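You operate a simulated robot arm through the tools that you are given. There is no shell and no other tool. Be economical: measure what you need, move in short steps, check, and stop when the job is done.

The job below is to be done with a simulated robot arm. You get a single attempt, and the scene is never put back.

## Task
Take the tub that says "rings" from the long table and put it in the white tray. Put the gold braid on the brown plate. Put the end stop on the far end of the long table away on the top of the pole bench. Fetch the teal roll and stand it on the top of the white table. Switch the brake switch off. Take the teal reel and leave it on the white note pad. Take the damp trap that expires last from the far end of the long table and leave it on the top of the grey counter. Pull the bottom parts drawer open. Any order will do. Set down upright: end stop, teal roll, damp trap.

Only the result counts: the job must be done as asked and must still hold three seconds after the hand-in. Knocking over, shifting, dropping, spilling or breaking anything else fails it.

## Robot
A 7-joint arm with a fingered hand on a trunk, on a base that drives. Base frame: it is fixed to the floor where the robot stands at the start and does not move with it; the origin is under the middle of the robot, x ahead of it, y to its left, z up; the surface under the hand at the start is at about z = 0.87. Units: m, rad, N and s.
With the tool pointing down near the work surface it reaches from about 0.32 to 0.72 m from the robot's upright axis, wherever it stands. Its first joint turns from -2.897 to 2.897 rad. Places, roughly: black tub, white tub [0.5, 0, 1]; bottom parts drawer [2.7, -3.2, 0.5]; brake switch [3.1, 2.2, 0.8]; brown plate (17x24x1 cm) [1.4, 0.4, 0.9]; damp trap [0.5, 1, 1]; end stop (3x3x5 cm) [1.5, 0.9, 0.9]; gold braid (3x11x7 cm) [1.3, 0.6, 0.9]; note pad (15x9x2 cm) [0.5, 0.6, 0.9]; teal reel (6x6x3 cm) [3.1, 2.1, 0.8]; teal roll [1.5, 1, 1]; top of the grey counter [3.1, 1.9, 0.8]; top of the pole bench [-1, -6.9, 0.9]; top of the white table [1.5, 4.2, 0.7]; white tray (26x22x5 cm) [0.7, -0.3, 0.9]. Payload 4 kg.
The tool frame sits at the grasp point between the pads (the TCP): z along the fingers, y along the line on which they close. The tips reach 0.026 m beyond it. Largest opening 0.148 m; the body of the gripper starts 0.073 m behind the TCP. The gripper is a hand of 3 fingers: y runs from the thumb to the fingers, the wrist lies at [0, 0, -0.239] in the tool frame.
Orientation is told as [roll, pitch, yaw] about the base's x, y, z axes, in that order, counted from this pose: with the fingers straight down and closing along the base's y, the tool's x points along the base's -x, its y along +y and its z along -z.

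## Interface
- The arm moves only by the tool send_rows. Its argument "targets" is a list of rows, each a list of 6 numbers: the turn, a rotation vector about the base's x, y, z in rad, then the shift along the base's x, y, z in mm. In form: [[rx, ry, rz, tx, ty, tz], ...]. A call has 1 to 20 rows; each row shifts and turns the commanded pose from where the row before left it. Rows are played at 5 a second. More than 0.05 m and 0.15 rad between two rows, and nothing of the call is played. Where a pose cannot be reached the arm comes as near as it can. A force on the tool above 40 N (or 10 N above the force at the start of the call, whichever is more), or a blocked arm, ends the call early, and 0.2 s more pass. In this call time passes only in rows, and 0.2 s behind the last. The reply holds the time, the measured pose of the TCP, the force on the tool along the base axes, the opening and the grip force, in the units named above and with some noise, with the torque about the TCP (base axes, N m) and any sound that the robot's microphone picked up.
- Cameras (640 x 400 px; columns grow to the right, rows downward): "scene" is now at [0.0129, 0.165, 1.5563]; the picture's right is [0.17, -0.99, 0.00], its down [-0.69, -0.12, -0.71] and it looks along [0.70, 0.12, -0.70] (base axes); focal length 277 px, centre (320, 200). "wrist" rides on the gripper at [0.068, -0.039, -0.09] in the tool frame; the picture's right is [0.50, 0.87, 0.00], its down [-0.66, 0.38, -0.65] and it looks along [-0.57, 0.33, 0.76] (tool axes); focal length 222 px, centre (320, 200). There is no depth. A picture from a camera that has moved, and an enlarged one, comes with that camera's place and axes in the base frame and with its lens. The place of the scene camera against the robot may be out by one fixed shift of up to 0.012 m in any direction.
- camera(camera): a new picture of that camera. The clock stands still meanwhile.
- move_column(by): slides the trunk up (or, below 0, down) by that many m; the arm and the scene camera ride with it, the base frame stays. It gives what a move gives, with no picture.
- roll_base(legs): drives the robot by 1 to 6 legs, each [ahead, left, turn to the left] in m, m and rad, along the robot's own axes; the way and the turn of a leg run together, so that a leg with both is an arc; at most 1.5 m and 3.142 rad a leg. The arm and the cameras ride along, it lands a little off, and it stops where it bumps. It gives what a move gives.
- finger_targets(finger1, finger2, thumb_bend): sets how far each is bent, from 0 (flat) to 1 (curled in); at 0.3 the hand is open as for a grip, at 0.7 the pads meet at the TCP. One left out holds its place. A second passes; each finger stops where it meets its share of the squeeze, and holds until it gets a number again. It is the only way to open and close the hand. It gives what a move gives, with no picture; readings hold the bend of each and the force on the fingers (four entries, about 0 where the hand has none), thumb and palm.
- pan_tilt(pan, tilt): turns the head with the scene camera to pan (to the left, within 2.705 rad either way) and tilt (down, from -0.506 to 1.204), counted from straight ahead of the robot. It gives what a move gives.
- close_up(camera, box): a new picture of the part [left, top, right, bottom] of that camera's present view, enlarged. The clock stands still meanwhile.
- close_job(): hands the job in; it is judged then, once.

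Work in short steps. Places have to be worked out from the pictures, the camera data and where the tool is seen: move nearer, look again, correct. Check each grasp and each placing, and mend what went wrong. You have 207 turns and 184 pictures in all, those below and enlarged ones among them. Open the gripper and draw the arm clear of the work before you hand the job in, unless the task says otherwise; then end with one line.

The tools are called after "Emit:" as a command line: name --pt "numbers of a row" for each row, then --argument value for the rest, lists and objects as JSON in quotes. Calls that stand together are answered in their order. send_rows: Moves the arm, as the interface text tells. Its arguments: {"type":"object","properties":{"targets":{"type":"array","items":{"type":"array","items":{"type":"number"}}}},"required":["targets"]} The other tools are called the same way: move_column (by) slides the trunk up or down; finger_targets (finger1, finger2, thumb_bend) moves the fingers one by one; roll_base (legs) drives the base; pan_tilt (pan, tilt) turns the head that bears the scene camera; camera (camera) takes a picture; close_up (camera, box) takes an enlarged picture of a part of a camera's view; close_job () hands the job in.

At the start:

```text
clock: 0.0
ee_pos: [0.307, 0.2474, 1.211]
tool_rot: [0.0, -0.001, 0.0]
wrist_force: [0.3, 0.3, 0.6]
torque: [0.01, 0.01, 0.02]
finger_gap: 0.1479
grip_force: 0.0
shape: jaw
bend: [0.3, 0.3, 0.3]
finger forces: [0.1, 0.0, 0.0, 0.1, 0.0, 0.0]
trunk travel left (down, up): [-0.525, 0.065]
robot x, y, heading: [0.0003, -0.0004, -0.005]
head pan, tilt: [0.171, 0.775]
```

scene: 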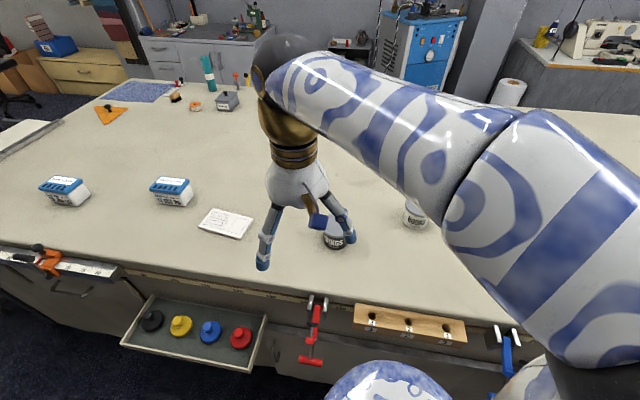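
wrist: 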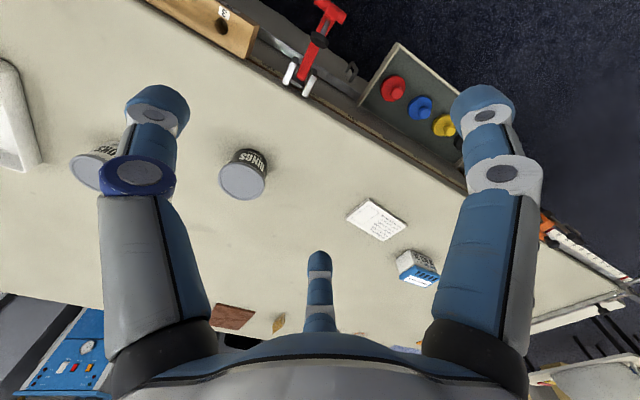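

I start by looking closely at the tubs, traps and far table items in the present view.

Emit:
close_up --camera "scene" --box '[20, 160, 260, 310]'

Emit:
close_up --camera "scene" --box '[80, 40, 280, 165]'

Emit:
close_up --camera "wrist" --box '[0, 100, 320, 300]'

```text
2.67 times, centred on (140, 235) of scene
camera zoom: at [0.0129, 0.165, 1.5563], right [0.17, -0.99, 0.0], down [-0.69, -0.12, -0.71], along [0.7, 0.12, -0.7], focal length 739 px, centre (800, 107)
```

zoom: 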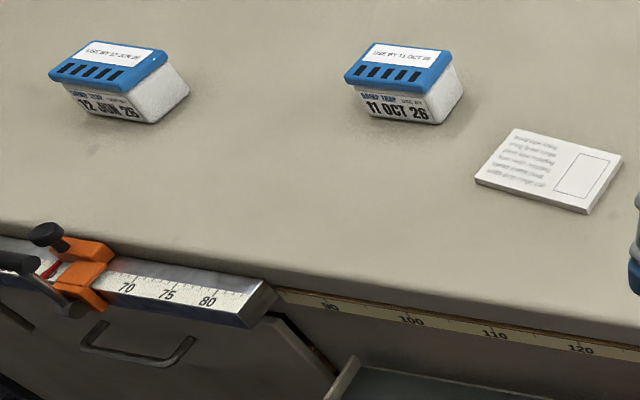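

```text
3.20 times, centred on (180, 102) of scene
camera zoom: at [0.0129, 0.165, 1.5563], right [0.17, -0.99, 0.0], down [-0.69, -0.12, -0.71], along [0.7, 0.12, -0.7], focal length 887 px, centre (768, 512)
```

zoom: 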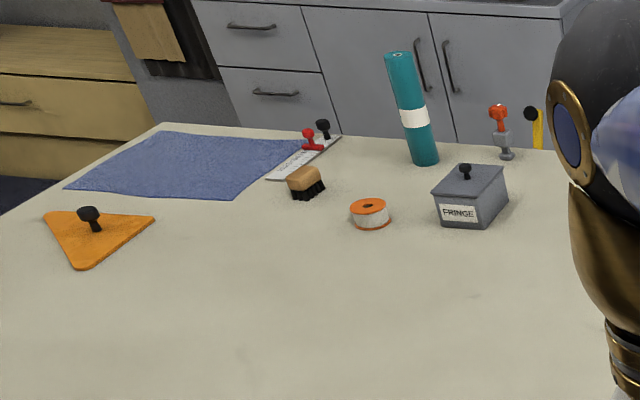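

```text
2.00 times, centred on (160, 200) of wrist
camera zoom: at [0.2383, 0.2094, 1.3009], right [-0.5, 0.87, 0.0], down [0.66, 0.38, 0.65], along [0.57, 0.33, -0.76], focal length 444 px, centre (640, 200)
```

zoom: 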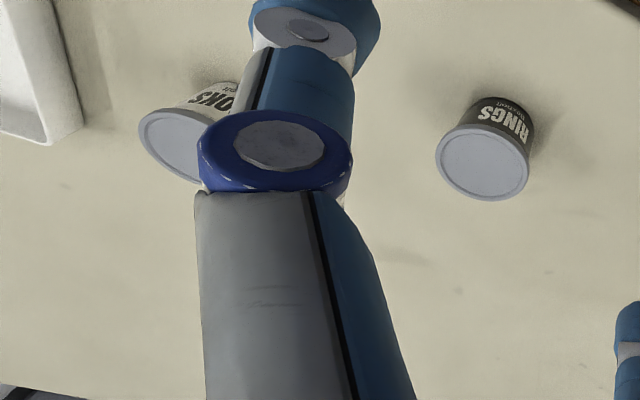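

The traps' dates need to be read precisely; zooming in on each lid.

Emit:
close_up --camera "scene" --box '[32, 170, 96, 210]'

Emit:
close_up --camera "scene" --box '[140, 170, 204, 210]'

Emit:
close_up --camera "scene" --box '[200, 60, 280, 110]'

```text
10.00 times, centred on (64, 190) of scene
camera zoom: at [0.0129, 0.165, 1.5563], right [0.17, -0.99, 0.0], down [-0.69, -0.12, -0.71], along [0.7, 0.12, -0.7], focal length 2772 px, centre (2880, 300)
```

zoom: 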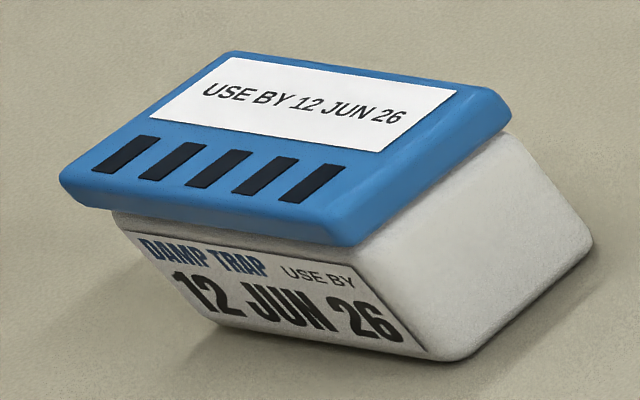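

```text
10.00 times, centred on (172, 190) of scene
camera zoom: at [0.0129, 0.165, 1.5563], right [0.17, -0.99, 0.0], down [-0.69, -0.12, -0.71], along [0.7, 0.12, -0.7], focal length 2772 px, centre (1800, 300)
```

zoom: 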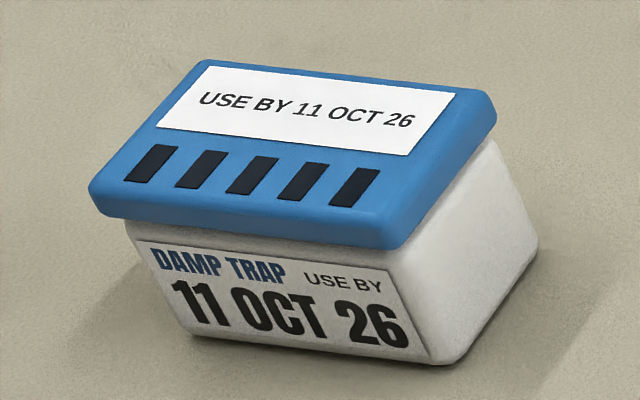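

```text
8.00 times, centred on (240, 85) of scene
camera zoom: at [0.0129, 0.165, 1.5563], right [0.17, -0.99, 0.0], down [-0.69, -0.12, -0.71], along [0.7, 0.12, -0.7], focal length 2218 px, centre (960, 1120)
```

zoom: 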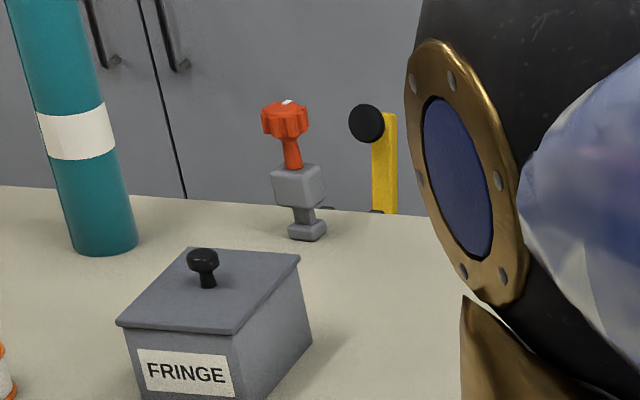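

Target trap is the 11 OCT 26 one, as far as seen. I look at the hand geometry up close, so grasps can be planned.

Emit:
close_up --camera "scene" --box '[230, 140, 390, 280]'

Emit:
pan_tilt --pan -0.4 --tilt 0.6

Emit:
camera --camera "scene"

```text
2.86 times, centred on (310, 210) of scene
camera zoom: at [0.0129, 0.165, 1.5563], right [0.17, -0.99, 0.0], down [-0.69, -0.12, -0.71], along [0.7, 0.12, -0.7], focal length 792 px, centre (349, 171)
```

zoom: 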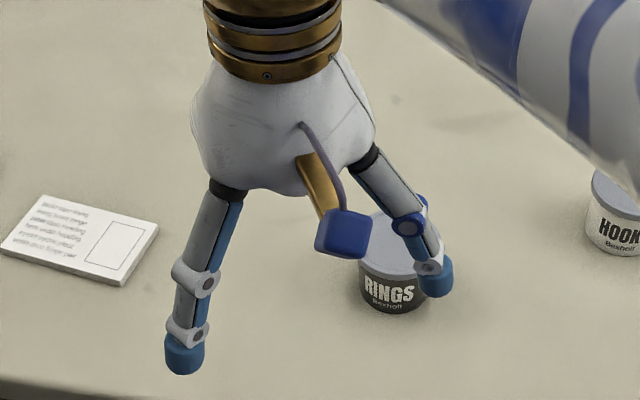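

```text
clock: 1.0
ee_pos: [0.3068, 0.2479, 1.2097]
tool_rot: [-0.001, 0.0, 0.0]
wrist_force: [0.1, 0.5, 0.0]
torque: [-0.01, 0.01, 0.04]
finger_gap: 0.1477
grip_force: 0.0
shape: jaw
bend: [0.3, 0.3, 0.3]
finger forces: [0.1, 0.0, 0.1, 0.0, 0.0, 0.0]
trunk travel left (down, up): [-0.525, 0.065]
robot x, y, heading: [0.0014, -0.0017, 0.0]
head pan, tilt: [-0.4, 0.6]
```

```text
174 pictures are left
camera scene: at [0.0137, 0.1167, 1.5711], right [-0.39, -0.92, 0.0], down [-0.52, 0.22, -0.82], along [0.76, -0.32, -0.57], focal length 277 px, centre (320, 200)
```

scene: 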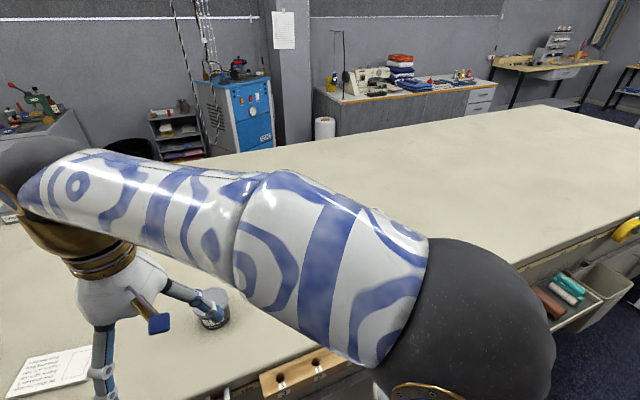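

The long arm blocks the view of the tray; the tub reads RINGS at about (0.53, 0.205). I move the open hand above it and look from the wrist and with the head turned.

Emit:
send_rows --pt "0 0 0 45 -8 -30" --pt "0 0 0 45 -8 -30" --pt "0 0 0 45 -8 -30" --pt "0 0 0 45 -8 -30" --pt "0 0 0 43 -10 -30"

Emit:
camera --camera "wrist"

Emit:
pan_tilt --pan -0.1 --tilt 0.85

Emit:
camera --camera "scene"

```text
refused: row 1 steps farther than a row can; nothing moved
```

```text
173 pictures are left
camera wrist: at [0.2383, 0.2094, 1.3009], right [-0.5, 0.87, 0.0], down [0.66, 0.38, 0.65], along [0.57, 0.33, -0.76], focal length 222 px, centre (320, 200)
```

wrist: 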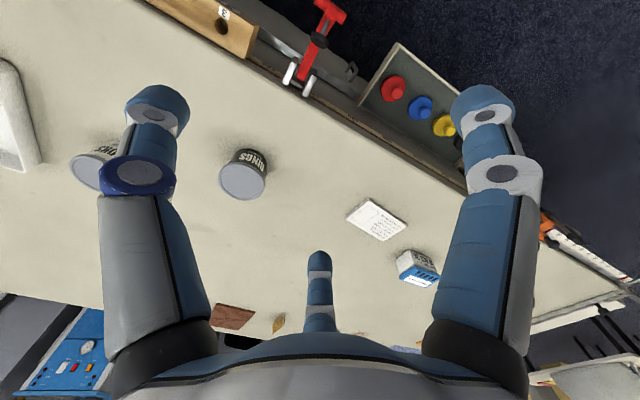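

```text
clock: 1.8
ee_pos: [0.3068, 0.2483, 1.2118]
tool_rot: [-0.001, -0.002, 0.001]
wrist_force: [-0.7, 0.2, 0.2]
torque: [-0.03, 0.0, 0.02]
finger_gap: 0.1478
grip_force: 0.0
shape: jaw
bend: [0.3, 0.3, 0.3]
finger forces: [0.1, 0.0, 0.1, 0.0, 0.0, 0.0]
trunk travel left (down, up): [-0.525, 0.065]
robot x, y, heading: [0.0002, 0.0009, -0.002]
head pan, tilt: [-0.099, 0.85]
```

```text
172 pictures are left
camera scene: at [0.0101, 0.1432, 1.5502], right [-0.1, -0.99, 0.0], down [-0.75, 0.07, -0.66], along [0.66, -0.07, -0.75], focal length 277 px, centre (320, 200)
```

scene: 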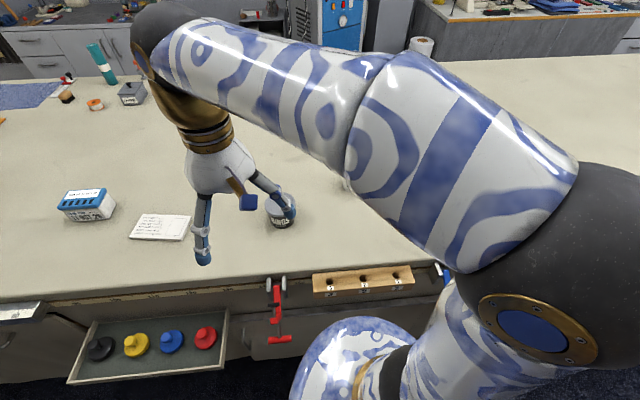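

The step norm must stay under 50 mm; I resend with smaller rows.

Emit:
send_rows --pt "0 0 0 37 -7 -20" --pt "0 0 0 37 -7 -20" --pt "0 0 0 37 -7 -20" --pt "0 0 0 37 -7 -20" --pt "0 0 0 37 -7 -20" --pt "0 0 0 37 -7 -20"

Emit:
camera --camera "wrist"

Emit:
camera --camera "scene"

```text
clock: 3.2
ee_pos: [0.5301, 0.2055, 1.0903]
tool_rot: [0.0, 0.002, 0.0]
wrist_force: [-0.3, 0.4, -0.7]
torque: [0.01, 0.0, 0.0]
finger_gap: 0.1479
grip_force: 0.1
shape: jaw
bend: [0.3, 0.3, 0.3]
finger forces: [0.0, 0.0, 0.0, 0.0, 0.1, 0.0]
trunk travel left (down, up): [-0.525, 0.065]
robot x, y, heading: [0.0001, 0.0018, -0.004]
head pan, tilt: [-0.099, 0.85]
```

```text
171 pictures are left
camera wrist: at [0.4612, 0.1667, 1.1802], right [-0.5, 0.87, 0.0], down [0.66, 0.38, 0.65], along [0.57, 0.33, -0.76], focal length 222 px, centre (320, 200)
```

wrist: 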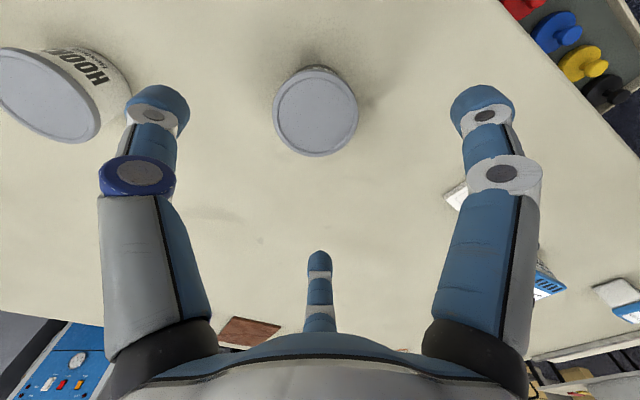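

```text
170 pictures are left
camera scene: at [0.0108, 0.1432, 1.5502], right [-0.1, -1.0, 0.0], down [-0.75, 0.07, -0.66], along [0.66, -0.07, -0.75], focal length 277 px, centre (320, 200)
```

scene: 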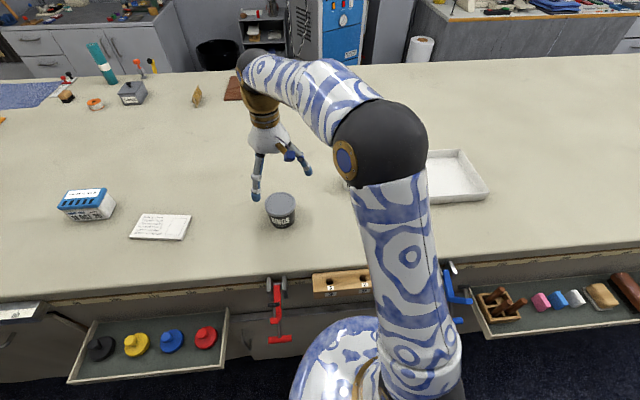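

Triangulating gives the lid at about (0.527, 0.201, 0.96), diameter 8 cm. I descend around it and close.

Emit:
send_rows --pt "0 0 0 -3 -5 -43" --pt "0 0 0 0 0 -43" --pt "0 0 0 0 0 -43" --pt "0 0 0 0 0 -43"

Emit:
finger_targets --finger1 0.7 --finger2 0.7 --thumb_bend 0.7

Emit:
camera --camera "scene"

```text
clock: 4.2
ee_pos: [0.5271, 0.2025, 0.9194]
tool_rot: [0.0, -0.002, 0.0]
wrist_force: [2.0, 0.4, 2.2]
torque: [-0.01, -0.04, -0.01]
finger_gap: 0.1476
grip_force: 0.0
shape: jaw
bend: [0.3, 0.29, 0.3]
finger forces: [0.0, 2.3, 0.0, 0.0, 0.1, 0.1]
trunk travel left (down, up): [-0.525, 0.065]
robot x, y, heading: [0.0001, -0.0025, 0.002]
head pan, tilt: [-0.099, 0.85]
```

```text
clock: 5.2
ee_pos: [0.5268, 0.2012, 0.9199]
tool_rot: [0.001, 0.0, 0.0]
wrist_force: [4.6, -4.6, 10.3]
torque: [-0.29, 0.06, 0.09]
finger_gap: 0.0547
grip_force: 25.1
shape: fingers
bend: [0.53, 0.43, 0.58]
finger forces: [8.9, 18.8, 0.1, 0.0, 22.6, 0.1]
trunk travel left (down, up): [-0.525, 0.065]
robot x, y, heading: [-0.0021, 0.0018, 0.0]
head pan, tilt: [-0.099, 0.85]
```

```text
169 pictures are left
camera scene: at [0.0099, 0.1422, 1.5504], right [-0.1, -0.99, 0.0], down [-0.75, 0.08, -0.66], along [0.66, -0.07, -0.75], focal length 277 px, centre (320, 200)
```

scene: 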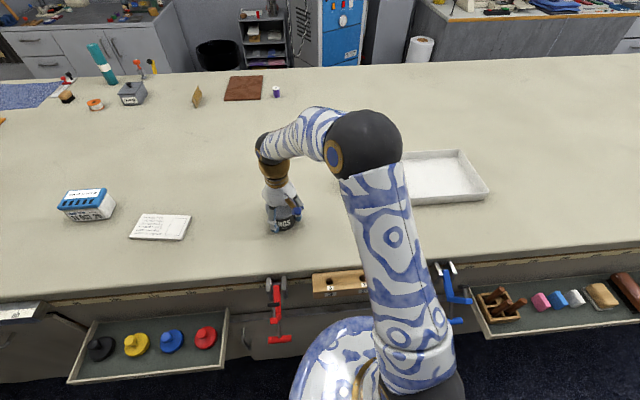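

Grip holds at 25 N. I lift 15 cm and then move toward the tray at roughly (0.66, −0.32).

Emit:
send_rows --pt "0 0 0 0 0 20" --pt "0 0 0 0 0 40" --pt "0 0 0 0 0 45" --pt "0 0 0 0 0 45"

Emit:
send_rows --pt "0 0 0 10 -45 0" --pt "0 0 0 10 -45 0" --pt "0 0 0 10 -45 0" --pt "0 0 0 10 -45 0" --pt "0 0 0 10 -45 0" --pt "0 0 0 10 -45 0" --pt "0 0 0 10 -45 0" --pt "0 0 0 10 -45 0" --pt "0 0 0 10 -45 0" --pt "0 0 0 10 -45 0"

Emit:
camera --camera "scene"

Emit:
camera --camera "wrist"

```text
clock: 6.2
ee_pos: [0.5258, 0.2034, 1.0694]
tool_rot: [0.001, 0.002, 0.002]
wrist_force: [-1.1, -1.1, -2.2]
torque: [-0.04, 0.01, -0.01]
finger_gap: 0.0548
grip_force: 23.2
shape: fingers
bend: [0.53, 0.43, 0.58]
finger forces: [10.3, 17.2, 0.0, 0.0, 19.5, 0.1]
trunk travel left (down, up): [-0.525, 0.065]
robot x, y, heading: [0.0003, 0.0011, 0.001]
head pan, tilt: [-0.099, 0.85]
```

```text
clock: 8.4
ee_pos: [0.6278, -0.2501, 1.0698]
tool_rot: [0.001, 0.002, 0.0]
wrist_force: [-0.1, -0.1, -2.8]
torque: [0.0, -0.02, 0.02]
finger_gap: 0.0542
grip_force: 23.2
shape: fingers
bend: [0.53, 0.43, 0.58]
finger forces: [9.7, 16.7, 0.0, 0.0, 18.8, 0.1]
trunk travel left (down, up): [-0.525, 0.065]
robot x, y, heading: [0.0009, -0.0029, -0.0]
head pan, tilt: [-0.099, 0.85]
```

```text
168 pictures are left
camera scene: at [0.0113, 0.1423, 1.5502], right [-0.1, -1.0, 0.0], down [-0.75, 0.07, -0.66], along [0.66, -0.07, -0.75], focal length 277 px, centre (320, 200)
```

scene: 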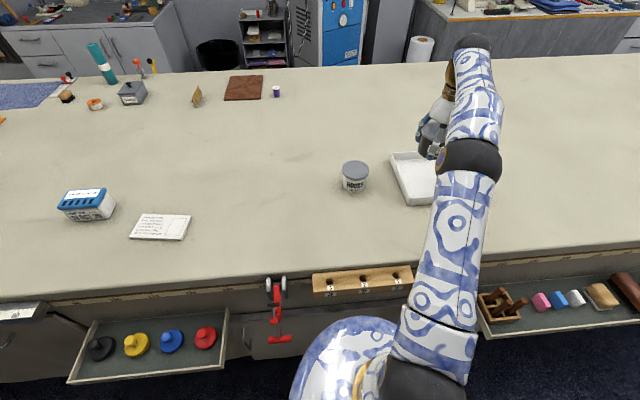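

```text
167 pictures are left
camera wrist: at [0.5587, -0.2887, 1.1584], right [-0.5, 0.87, 0.0], down [0.66, 0.38, 0.65], along [0.56, 0.33, -0.76], focal length 222 px, centre (320, 200)
```

wrist: 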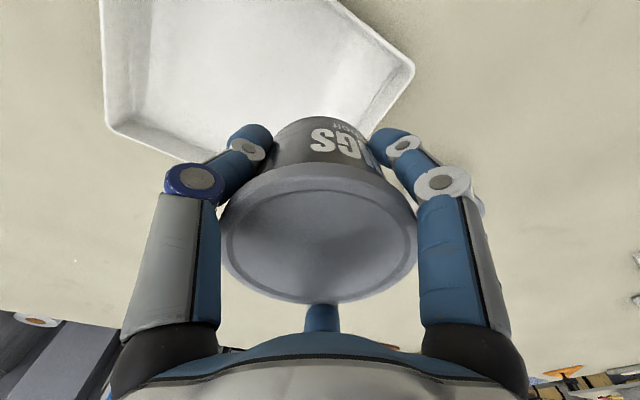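

The wrist view places the tray at x 0.553–0.757, y −0.445…−0.19. I move over its middle and lower the tub.

Emit:
send_rows --pt "0 0 0 9 -33 0" --pt "0 0 0 9 -33 0" --pt "0 0 0 0 0 -40" --pt "0 0 0 0 0 -40" --pt "0 0 0 0 0 -40" --pt "0 0 0 0 0 -14" --pt "0 0 0 0 0 -4"

Emit:
camera --camera "wrist"

```text
clock: 10.0
ee_pos: [0.6124, -0.3033, 0.9243]
tool_rot: [-0.004, -0.005, 0.0]
wrist_force: [1.7, 0.7, 19.8]
torque: [-0.44, 0.32, 0.02]
finger_gap: 0.0539
grip_force: 25.9
shape: fingers
bend: [0.53, 0.42, 0.59]
finger forces: [10.2, 21.1, 0.1, 0.1, 20.3, 0.0]
out of reach, approached as far as the arm can: row 1, 2
trunk travel left (down, up): [-0.525, 0.065]
robot x, y, heading: [0.0008, -0.0008, 0.004]
head pan, tilt: [-0.099, 0.85]
```

```text
166 pictures are left
camera wrist: at [0.5424, -0.3418, 1.0136], right [-0.5, 0.87, 0.0], down [0.65, 0.38, 0.66], along [0.57, 0.32, -0.76], focal length 222 px, centre (320, 200)
```

wrist: 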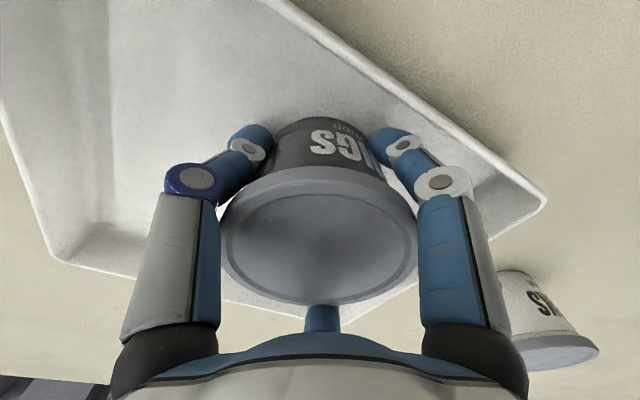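

The tub touched the tray floor at (0.612, −0.303), nearer the front wall than wanted. I raise slightly and shift outward, then lower again.

Emit:
send_rows --pt "0 0 0 0 0 12" --pt "0 0 0 15 -4 0" --pt "0 0 0 15 -4 0" --pt "0 0 0 0 0 -6" --pt "0 0 0 0 0 -4"

Emit:
camera --camera "wrist"

```text
clock: 11.2
ee_pos: [0.6413, -0.3101, 0.9237]
tool_rot: [-0.002, -0.005, 0.001]
wrist_force: [-0.4, 0.9, 11.7]
torque: [-0.32, 0.26, 0.0]
finger_gap: 0.0541
grip_force: 24.4
shape: fingers
bend: [0.53, 0.42, 0.59]
finger forces: [10.2, 19.8, 0.1, 0.0, 19.0, 0.0]
trunk travel left (down, up): [-0.525, 0.065]
robot x, y, heading: [0.0002, 0.0007, 0.001]
head pan, tilt: [-0.099, 0.85]
```

```text
165 pictures are left
camera wrist: at [0.5731, -0.349, 1.0141], right [-0.5, 0.87, 0.0], down [0.65, 0.38, 0.66], along [0.57, 0.33, -0.76], focal length 222 px, centre (320, 200)
```

wrist: 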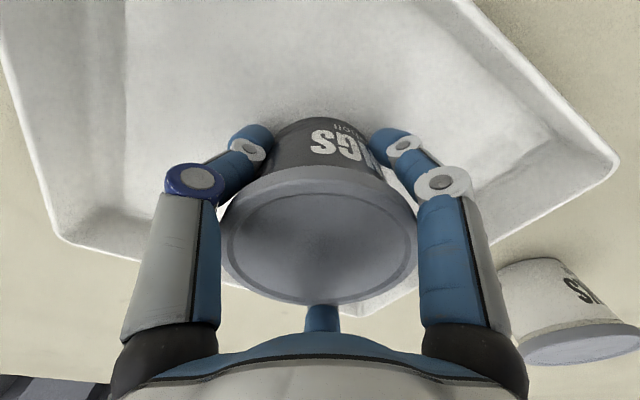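

Tub is well inside the tray. I open the fingers moderately and rise.

Emit:
finger_targets --finger1 0.33 --finger2 0.33 --thumb_bend 0.36

Emit:
send_rows --pt "0 0 0 0 0 30" --pt "0 0 0 0 0 40" --pt "0 0 0 0 0 45" --pt "0 0 0 -20 0 40"

Emit:
camera --camera "wrist"

```text
clock: 12.2
ee_pos: [0.6423, -0.3109, 0.9233]
tool_rot: [0.002, 0.0, 0.0]
wrist_force: [-0.2, -0.8, 0.1]
torque: [-0.03, -0.02, 0.02]
finger_gap: 0.1125
grip_force: 0.0
shape: fingers
bend: [0.33, 0.33, 0.36]
finger forces: [0.0, 0.0, 0.1, 0.0, 0.0, 0.0]
trunk travel left (down, up): [-0.525, 0.065]
robot x, y, heading: [-0.0004, 0.0002, 0.0]
head pan, tilt: [-0.099, 0.85]
```

```text
clock: 13.2
ee_pos: [0.6018, -0.304, 1.0746]
tool_rot: [0.001, 0.005, -0.001]
wrist_force: [0.1, -0.4, -0.4]
torque: [-0.02, 0.01, 0.04]
finger_gap: 0.1128
grip_force: 0.1
shape: fingers
bend: [0.33, 0.33, 0.36]
finger forces: [0.0, 0.0, 0.0, 0.0, 0.0, 0.0]
out of reach, approached as far as the arm can: row 1, 2, 3
trunk travel left (down, up): [-0.525, 0.065]
robot x, y, heading: [0.0013, 0.0019, 0.001]
head pan, tilt: [-0.099, 0.85]
```

```text
164 pictures are left
camera wrist: at [0.5336, -0.3429, 1.1646], right [-0.5, 0.87, 0.0], down [0.66, 0.38, 0.65], along [0.56, 0.33, -0.76], focal length 222 px, centre (320, 200)
```

wrist: 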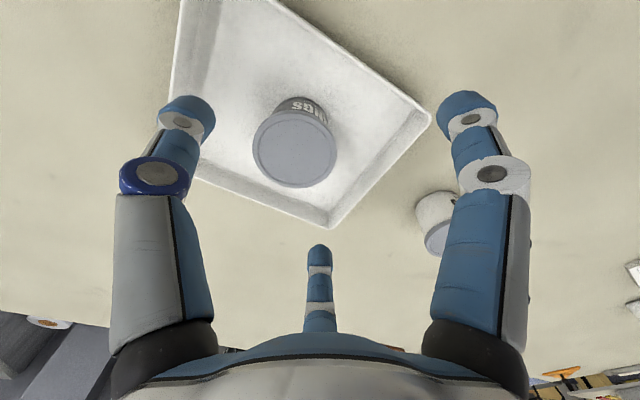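

Task 1 looks done: RINGS stands in the tray. I tuck the hand in and survey the left side before driving.

Emit:
send_rows --pt "0 0 0 -30 30 20" --pt "0 0 0 -30 35 20" --pt "0 0 0 -30 35 20" --pt "0 0 0 -30 35 20" --pt "0 0 0 -30 35 20" --pt "0 0 0 -30 35 10" --pt "0 0 0 -30 35 0" --pt "0 0 0 -20 35 0"

Emit:
pan_tilt --pan 1.1 --tilt 0.6

Emit:
camera --camera "scene"

Emit:
pan_tilt --pan 0.7 --tilt 0.2

Emit:
camera --camera "scene"

```text
refused: row 2 steps farther than a row can; nothing moved
```

```text
clock: 14.6
ee_pos: [0.6032, -0.305, 1.075]
tool_rot: [0.003, 0.004, 0.001]
wrist_force: [-0.8, -0.1, -0.1]
torque: [0.02, -0.01, 0.01]
finger_gap: 0.1127
grip_force: 0.0
shape: fingers
bend: [0.33, 0.33, 0.36]
finger forces: [0.0, 0.0, 0.0, 0.1, 0.0, 0.0]
trunk travel left (down, up): [-0.525, 0.065]
robot x, y, heading: [0.0007, 0.0028, -0.001]
head pan, tilt: [1.1, 0.6]
```

```text
163 pictures are left
camera scene: at [-0.0273, 0.2295, 1.5711], right [0.89, -0.45, 0.0], down [-0.26, -0.5, -0.82], along [0.38, 0.73, -0.57], focal length 277 px, centre (320, 200)
```

scene: 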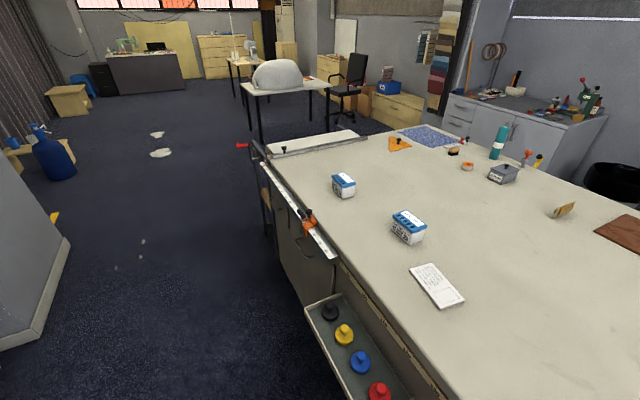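

```text
clock: 15.4
ee_pos: [0.6012, -0.3043, 1.0748]
tool_rot: [0.002, 0.005, -0.001]
wrist_force: [-0.2, 0.5, 0.1]
torque: [0.0, 0.01, 0.0]
finger_gap: 0.1129
grip_force: 0.0
shape: fingers
bend: [0.33, 0.33, 0.36]
finger forces: [0.1, 0.1, 0.1, 0.0, 0.0, 0.0]
trunk travel left (down, up): [-0.525, 0.065]
robot x, y, heading: [-0.0009, 0.005, 0.003]
head pan, tilt: [0.7, 0.201]
```

```text
162 pictures are left
camera scene: at [0.0037, 0.2108, 1.6078], right [0.64, -0.76, 0.0], down [-0.15, -0.13, -0.98], along [0.75, 0.63, -0.2], focal length 277 px, centre (320, 200)
```

scene: 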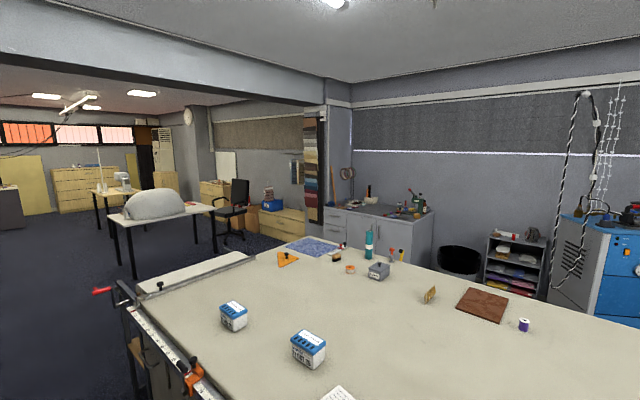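

The way left is clear in front of the table except the open drawer (front at x≈0.15, y 0.35–0.77), so I'll back off, strafe, and come in at y≈1.05. First I tuck the hand.

Emit:
send_rows --pt "0 0 0 -28 28 25" --pt "0 0 0 -28 28 25" --pt "0 0 0 -28 28 25" --pt "0 0 0 -28 28 25" --pt "0 0 0 -28 28 25" --pt "0 0 0 -28 35 10" --pt "0 0 0 -28 35 0" --pt "0 0 0 -20 35 0" --pt "0 0 0 -20 35 0"

Emit:
roll_base --legs '[[-0.35, 0, 0], [0, 1.05, 0], [0.35, 0, 0]]'

Emit:
finger_targets --finger1 0.3 --finger2 0.3 --thumb_bend 0.3

Emit:
pan_tilt --pan -0.3 --tilt 0.75

Emit:
camera --camera "scene"

Emit:
camera --camera "wrist"

```text
clock: 17.4
ee_pos: [0.4361, -0.0717, 1.2074]
tool_rot: [0.002, 0.0, 0.0]
wrist_force: [0.6, -0.6, 0.0]
torque: [-0.01, 0.02, -0.02]
finger_gap: 0.1126
grip_force: 0.1
shape: fingers
bend: [0.33, 0.33, 0.36]
finger forces: [0.0, 0.0, 0.0, 0.0, 0.0, 0.1]
out of reach, approached as far as the arm can: row 1, 2, 3, 4
trunk travel left (down, up): [-0.525, 0.065]
robot x, y, heading: [0.0039, -0.0017, 0.001]
head pan, tilt: [0.7, 0.201]
```

```text
clock: 26.6
ee_pos: [0.4352, 0.9885, 1.2066]
tool_rot: [0.001, 0.0, 0.005]
wrist_force: [-0.1, -0.4, -1.4]
torque: [-0.01, 0.02, -0.01]
finger_gap: 0.113
grip_force: 0.0
shape: fingers
bend: [0.33, 0.33, 0.36]
finger forces: [0.0, 0.0, 0.1, 0.0, 0.0, 0.0]
trunk travel left (down, up): [-0.525, 0.065]
robot x, y, heading: [-0.0027, 1.0586, 0.008]
head pan, tilt: [0.7, 0.201]
```

```text
clock: 27.6
ee_pos: [0.4347, 0.9887, 1.2078]
tool_rot: [0.0, -0.001, 0.005]
wrist_force: [-0.1, 0.1, -0.1]
torque: [0.02, -0.01, 0.01]
finger_gap: 0.1266
grip_force: 0.2
shape: fingers
bend: [0.3, 0.3, 0.3]
finger forces: [0.0, 0.0, 0.1, 0.0, 0.1, 0.1]
trunk travel left (down, up): [-0.525, 0.065]
robot x, y, heading: [-0.003, 1.0559, 0.002]
head pan, tilt: [0.7, 0.201]
```

```text
clock: 28.9
ee_pos: [0.4342, 0.9886, 1.2081]
tool_rot: [0.001, 0.0, 0.006]
wrist_force: [0.6, -0.3, -0.7]
torque: [0.01, -0.01, 0.03]
finger_gap: 0.1265
grip_force: 0.0
shape: fingers
bend: [0.3, 0.3, 0.3]
finger forces: [0.1, 0.1, 0.1, 0.1, 0.0, 0.0]
trunk travel left (down, up): [-0.525, 0.065]
robot x, y, heading: [0.0004, 1.0592, 0.001]
head pan, tilt: [-0.3, 0.75]
```

```text
161 pictures are left
camera scene: at [0.0088, 1.1848, 1.5583], right [-0.29, -0.96, 0.0], down [-0.65, 0.2, -0.73], along [0.7, -0.21, -0.68], focal length 277 px, centre (320, 200)
```

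scene: 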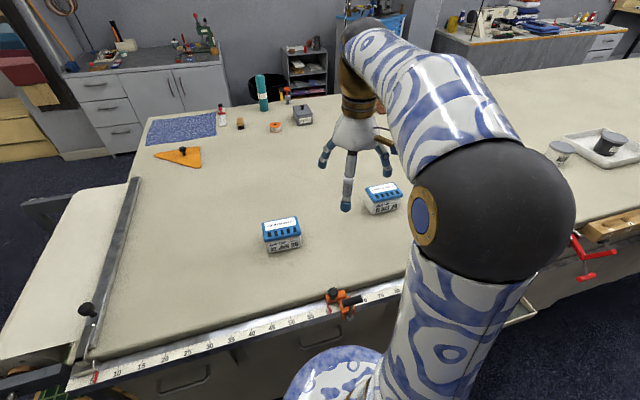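

```text
160 pictures are left
camera wrist: at [0.3664, 0.9498, 1.297], right [-0.51, 0.86, 0.0], down [0.65, 0.38, 0.65], along [0.56, 0.33, -0.76], focal length 222 px, centre (320, 200)
```

wrist: 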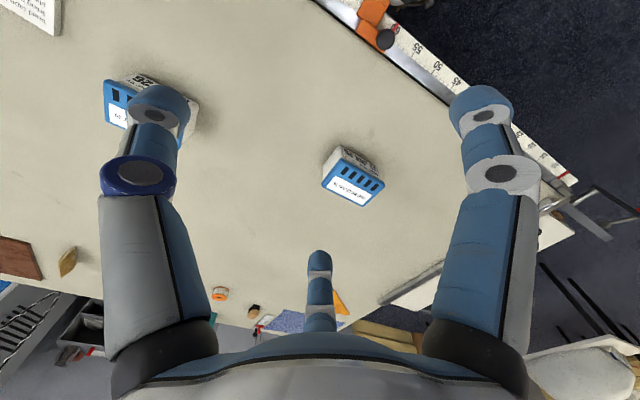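

The OCT trap is at about (0.616, 0.78). I move above it and check orientation with the wrist camera.

Emit:
send_rows --pt "0 0 0 26 -30 -15" --pt "0 0 0 26 -30 -15" --pt "0 0 0 26 -30 -15" --pt "0 0 0 26 -30 -15" --pt "0 0 0 26 -30 -15" --pt "0 0 0 26 -30 -15" --pt "0 0 0 26 -30 -15"

Emit:
camera --camera "wrist"

Emit:
camera --camera "scene"

```text
clock: 30.5
ee_pos: [0.609, 0.7825, 1.0968]
tool_rot: [0.001, 0.001, 0.006]
wrist_force: [-0.1, 0.1, -0.1]
torque: [-0.04, 0.01, -0.02]
finger_gap: 0.1268
grip_force: 0.1
shape: fingers
bend: [0.3, 0.3, 0.3]
finger forces: [0.1, 0.0, 0.1, 0.1, 0.0, 0.0]
out of reach, approached as far as the arm can: row 7
trunk travel left (down, up): [-0.525, 0.065]
robot x, y, heading: [0.0, 1.0583, 0.008]
head pan, tilt: [-0.3, 0.75]
```

```text
159 pictures are left
camera wrist: at [0.541, 0.7437, 1.187], right [-0.51, 0.86, 0.0], down [0.65, 0.38, 0.65], along [0.56, 0.33, -0.76], focal length 222 px, centre (320, 200)
```

wrist: 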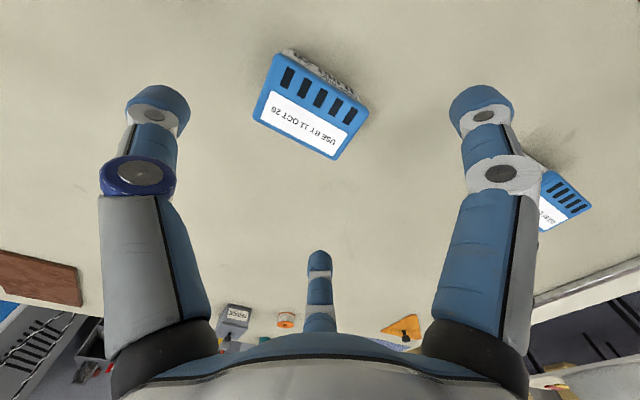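

```text
158 pictures are left
camera scene: at [0.0092, 1.1845, 1.5583], right [-0.29, -0.96, 0.0], down [-0.65, 0.2, -0.73], along [0.7, -0.21, -0.68], focal length 277 px, centre (320, 200)
```

scene: 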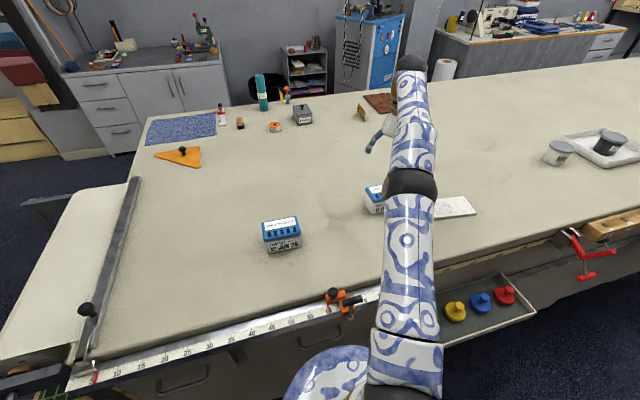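

The lid spans x 0.586–0.661, y 0.727–0.834; the three fingers sit 120° apart so the present yaw suits: two fingers close on the long sides, thumb on the end. I descend partway with the correction and check.

Emit:
send_rows --pt "0 0 0 0 0 -40" --pt "0 0 0 0 0 -40" --pt "0 0 0 14 -12 -10"

Emit:
camera --camera "wrist"

```text
clock: 31.3
ee_pos: [0.6232, 0.769, 1.0073]
tool_rot: [-0.001, -0.001, 0.006]
wrist_force: [0.2, 0.1, 0.4]
torque: [0.02, -0.03, 0.0]
finger_gap: 0.1265
grip_force: 0.0
shape: fingers
bend: [0.3, 0.3, 0.3]
finger forces: [0.0, 0.1, 0.1, 0.0, 0.0, 0.0]
trunk travel left (down, up): [-0.525, 0.065]
robot x, y, heading: [-0.002, 1.0593, 0.002]
head pan, tilt: [-0.3, 0.75]
```

```text
157 pictures are left
camera wrist: at [0.5542, 0.7312, 1.0971], right [-0.5, 0.86, 0.0], down [0.65, 0.38, 0.65], along [0.56, 0.33, -0.76], focal length 222 px, centre (320, 200)
```

wrist: 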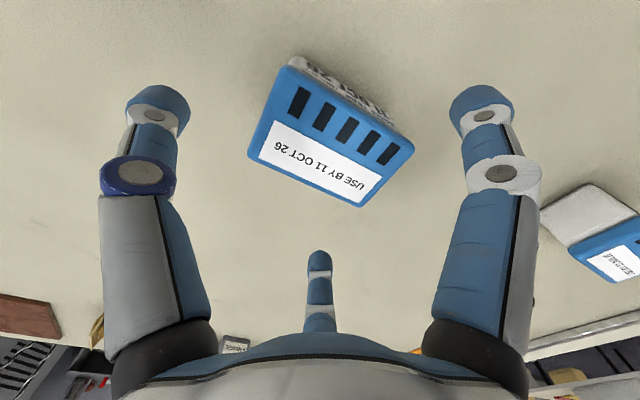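

Consistent: trap centre (0.622, 0.778). Descend to TCP z≈0.905.

Emit:
send_rows --pt "0 0 0 0 0 -35" --pt "0 0 0 0 0 -35" --pt "0 0 0 0 0 -32"

Emit:
camera --camera "wrist"

```text
clock: 32.1
ee_pos: [0.6234, 0.7712, 0.9064]
tool_rot: [0.001, 0.0, 0.007]
wrist_force: [0.5, -0.8, 1.1]
torque: [0.0, 0.01, 0.02]
finger_gap: 0.1268
grip_force: 0.2
shape: fingers
bend: [0.3, 0.3, 0.3]
finger forces: [0.2, 0.2, 0.0, 0.0, 0.6, 0.0]
trunk travel left (down, up): [-0.525, 0.065]
robot x, y, heading: [-0.0036, 1.0614, 0.011]
head pan, tilt: [-0.3, 0.75]
```

```text
156 pictures are left
camera wrist: at [0.5543, 0.7319, 0.9955], right [-0.5, 0.86, 0.0], down [0.65, 0.38, 0.65], along [0.56, 0.33, -0.76], focal length 222 px, centre (320, 200)
```

wrist: 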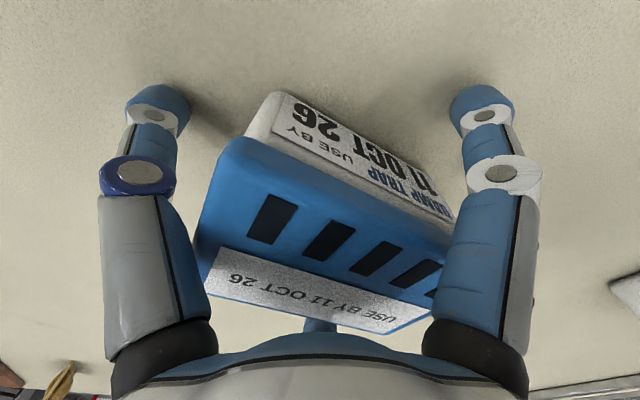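

Hand straddles the trap. I bring the fingers in, thumb less far.

Emit:
finger_targets --finger1 0.7 --finger2 0.7 --thumb_bend 0.7

Emit:
camera --camera "wrist"

```text
clock: 32.6
ee_pos: [0.6252, 0.7726, 0.9119]
tool_rot: [0.001, -0.013, 0.006]
wrist_force: [-0.6, 4.3, 18.7]
torque: [0.63, -0.04, 0.11]
finger_gap: 0.04
grip_force: 17.1
shape: fingers
bend: [0.42, 0.52, 0.7]
finger forces: [16.2, 17.8, 0.1, 0.0, 0.0, 0.0]
trunk travel left (down, up): [-0.525, 0.065]
robot x, y, heading: [-0.0024, 1.0586, 0.003]
head pan, tilt: [-0.3, 0.75]
stopped: the force on the tool passed its limit at 40 N (the readings are from after the stop); the commanded pose is now the measured one
```

```text
155 pictures are left
camera wrist: at [0.5554, 0.7345, 1.0013], right [-0.51, 0.86, -0.01], down [0.64, 0.38, 0.66], along [0.57, 0.33, -0.75], focal length 222 px, centre (320, 200)
```

wrist: 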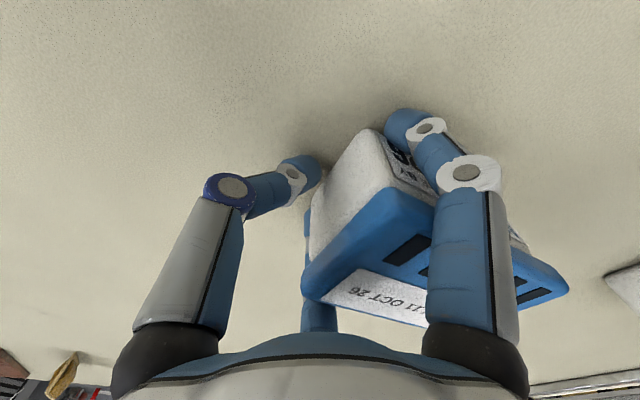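

The thumb pushed the trap out toward the fingers and the tips pressed on the table. I open wide, lift, and look where it now sits; then I'll grip the short dimension with fingers on one face, thumb opposite.

Emit:
finger_targets --finger1 0.2 --finger2 0.2 --thumb_bend 0.2

Emit:
send_rows --pt "0 0 0 0 0 20" --pt "0 0 0 0 0 40" --pt "0 0 0 0 0 40" --pt "0 0 0 -10 10 40"

Emit:
camera --camera "wrist"

```text
clock: 33.6
ee_pos: [0.6249, 0.7717, 0.908]
tool_rot: [-0.001, -0.007, 0.007]
wrist_force: [0.0, -0.4, 0.1]
torque: [-0.01, 0.0, 0.01]
finger_gap: 0.1465
grip_force: 0.1
shape: fingers
bend: [0.2, 0.2, 0.2]
finger forces: [0.0, 0.1, 0.0, 0.1, 0.0, 0.0]
trunk travel left (down, up): [-0.525, 0.065]
robot x, y, heading: [-0.0021, 1.0555, 0.009]
head pan, tilt: [-0.3, 0.75]
```

```text
clock: 34.6
ee_pos: [0.6141, 0.7821, 1.05]
tool_rot: [0.0, -0.007, 0.006]
wrist_force: [-0.2, -0.8, 0.1]
torque: [-0.02, 0.0, 0.01]
finger_gap: 0.1469
grip_force: 0.0
shape: fingers
bend: [0.2, 0.2, 0.2]
finger forces: [0.0, 0.1, 0.0, 0.0, 0.0, 0.1]
trunk travel left (down, up): [-0.525, 0.065]
robot x, y, heading: [-0.0043, 1.0594, 0.009]
head pan, tilt: [-0.3, 0.75]
```

```text
154 pictures are left
camera wrist: at [0.5443, 0.743, 1.1394], right [-0.51, 0.86, 0.0], down [0.65, 0.38, 0.66], along [0.57, 0.33, -0.75], focal length 222 px, centre (320, 200)
```

wrist: 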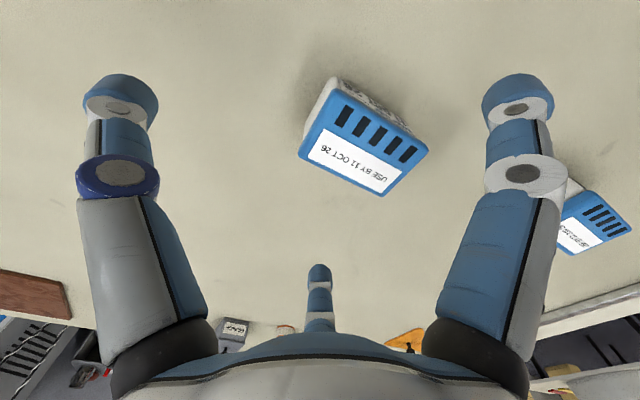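

The trap is now centred at (0.624, 0.838), still square. I rotate the hand 90° so thumb is beyond (+x) and fingers on the near face, with the thumb opened wider.

Emit:
send_rows --pt "0 0 0.1428 -1 5 0" --pt "0 0 0.1428 -1 5 0" --pt "0 0 0.1428 -1 5 0" --pt "0 0 0.1428 -1 5 0" --pt "0 0 0.1428 -1 5 0" --pt "0 0 0.1428 -1 5 0" --pt "0 0 0.1428 0 5 0" --pt "0 0 0.1428 0 5 0" --pt "0 0 0.1428 0 5 0" --pt "0 0 0.1428 0 5 0" --pt "0 0 0.1428 0 5 0"

Emit:
finger_targets --finger1 0.2 --finger2 0.2 --thumb_bend 0.1

Emit:
camera --camera "wrist"

```text
clock: 37.0
ee_pos: [0.6068, 0.8347, 1.0494]
tool_rot: [0.002, -0.007, 1.527]
wrist_force: [-0.8, 0.3, 0.8]
torque: [-0.04, -0.04, 0.0]
finger_gap: 0.147
grip_force: 0.1
shape: fingers
bend: [0.2, 0.2, 0.2]
finger forces: [0.1, 0.1, 0.0, 0.0, 0.0, 0.0]
trunk travel left (down, up): [-0.525, 0.065]
robot x, y, heading: [-0.0028, 1.057, 0.009]
head pan, tilt: [-0.3, 0.75]
```

```text
clock: 38.0
ee_pos: [0.6091, 0.8344, 1.0489]
tool_rot: [-0.001, -0.007, 1.529]
wrist_force: [0.4, 0.0, -0.6]
torque: [-0.02, -0.01, 0.01]
finger_gap: 0.1564
grip_force: 0.1
shape: fingers
bend: [0.2, 0.2, 0.1]
finger forces: [0.0, 0.0, 0.0, 0.0, 0.0, 0.1]
trunk travel left (down, up): [-0.525, 0.065]
robot x, y, heading: [-0.0013, 1.0586, 0.003]
head pan, tilt: [-0.3, 0.75]
```

```text
153 pictures are left
camera wrist: at [0.6439, 0.7658, 1.1388], right [-0.89, -0.46, 0.0], down [-0.35, 0.67, 0.66], along [-0.3, 0.58, -0.75], focal length 222 px, centre (320, 200)
```

wrist: 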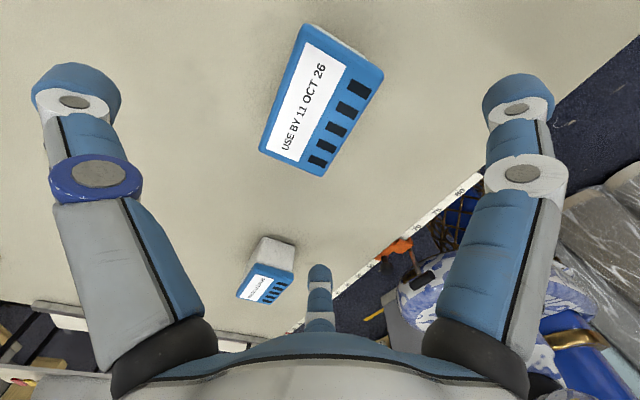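

Box by this view: x 0.578–0.65, y 0.778–0.893. I open fingers wider, set TCP at x≈0.599 and descend to z≈0.916.

Emit:
finger_targets --finger1 0.1 --finger2 0.1 --thumb_bend 0.05

Emit:
send_rows --pt "0 0 0 -10 3 -40" --pt "0 0 0 0 0 -40" --pt "0 0 0 0 0 -35" --pt "0 0 0 0 0 -19"

Emit:
camera --camera "wrist"

```text
clock: 39.0
ee_pos: [0.6087, 0.8362, 1.049]
tool_rot: [0.0, -0.007, 1.53]
wrist_force: [0.3, 0.2, -0.4]
torque: [0.0, 0.0, -0.01]
finger_gap: 0.1695
grip_force: 0.0
shape: fingers
bend: [0.1, 0.1, 0.05]
finger forces: [0.0, 0.0, 0.0, 0.1, 0.1, 0.0]
trunk travel left (down, up): [-0.525, 0.065]
robot x, y, heading: [-0.0029, 1.0553, 0.003]
head pan, tilt: [-0.3, 0.75]
```

```text
clock: 40.0
ee_pos: [0.5985, 0.8401, 0.9149]
tool_rot: [-0.002, -0.007, 1.575]
wrist_force: [-0.6, -0.4, 0.2]
torque: [0.0, 0.03, -0.01]
finger_gap: 0.1699
grip_force: 0.1
shape: fingers
bend: [0.1, 0.1, 0.05]
finger forces: [0.0, 0.0, 0.0, 0.0, 0.0, 0.1]
trunk travel left (down, up): [-0.525, 0.065]
robot x, y, heading: [-0.005, 1.0579, 0.007]
head pan, tilt: [-0.3, 0.75]
```

```text
152 pictures are left
camera wrist: at [0.6378, 0.7724, 1.0047], right [-0.86, -0.51, 0.0], down [-0.38, 0.65, 0.66], along [-0.33, 0.57, -0.75], focal length 222 px, centre (320, 200)
```

wrist: 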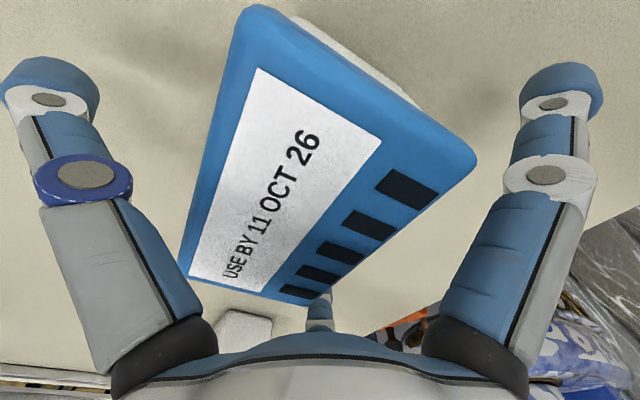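

Clean straddle. I close stepwise.

Emit:
finger_targets --finger1 0.42 --finger2 0.42 --thumb_bend 0.36

Emit:
camera --camera "wrist"

```text
clock: 41.0
ee_pos: [0.6002, 0.8389, 0.9162]
tool_rot: [-0.002, -0.008, 1.578]
wrist_force: [1.1, 0.4, 1.3]
torque: [0.01, -0.01, -0.01]
finger_gap: 0.0994
grip_force: 1.0
shape: fingers
bend: [0.42, 0.42, 0.36]
finger forces: [0.3, 0.4, 0.0, 0.1, 2.0, 0.1]
trunk travel left (down, up): [-0.525, 0.065]
robot x, y, heading: [-0.0051, 1.0584, 0.01]
head pan, tilt: [-0.3, 0.75]
```

```text
151 pictures are left
camera wrist: at [0.6379, 0.7726, 1.0051], right [-0.86, -0.51, 0.0], down [-0.38, 0.65, 0.66], along [-0.33, 0.57, -0.75], focal length 222 px, centre (320, 200)
```

wrist: 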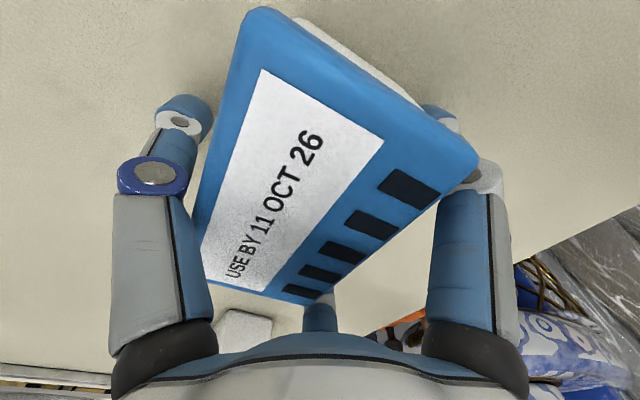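

All three in light contact; now I close to grip.

Emit:
finger_targets --finger1 0.7 --finger2 0.7 --thumb_bend 0.7

Emit:
camera --camera "wrist"

```text
clock: 42.0
ee_pos: [0.5998, 0.8405, 0.9169]
tool_rot: [-0.003, -0.006, 1.577]
wrist_force: [5.2, 1.5, 12.0]
torque: [-0.16, -0.32, 0.08]
finger_gap: 0.0675
grip_force: 31.7
shape: fingers
bend: [0.52, 0.48, 0.6]
finger forces: [12.8, 17.0, 0.0, 0.0, 34.3, 0.0]
trunk travel left (down, up): [-0.525, 0.065]
robot x, y, heading: [-0.0024, 1.0608, 0.01]
head pan, tilt: [-0.3, 0.75]
```

```text
150 pictures are left
camera wrist: at [0.6379, 0.7733, 1.0059], right [-0.86, -0.51, 0.0], down [-0.38, 0.65, 0.66], along [-0.33, 0.57, -0.75], focal length 222 px, centre (320, 200)
```

wrist: 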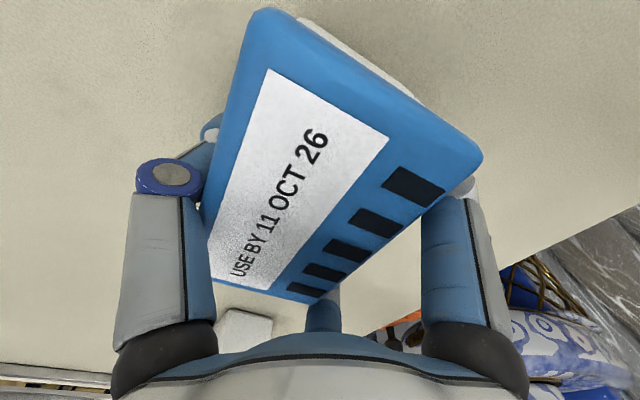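

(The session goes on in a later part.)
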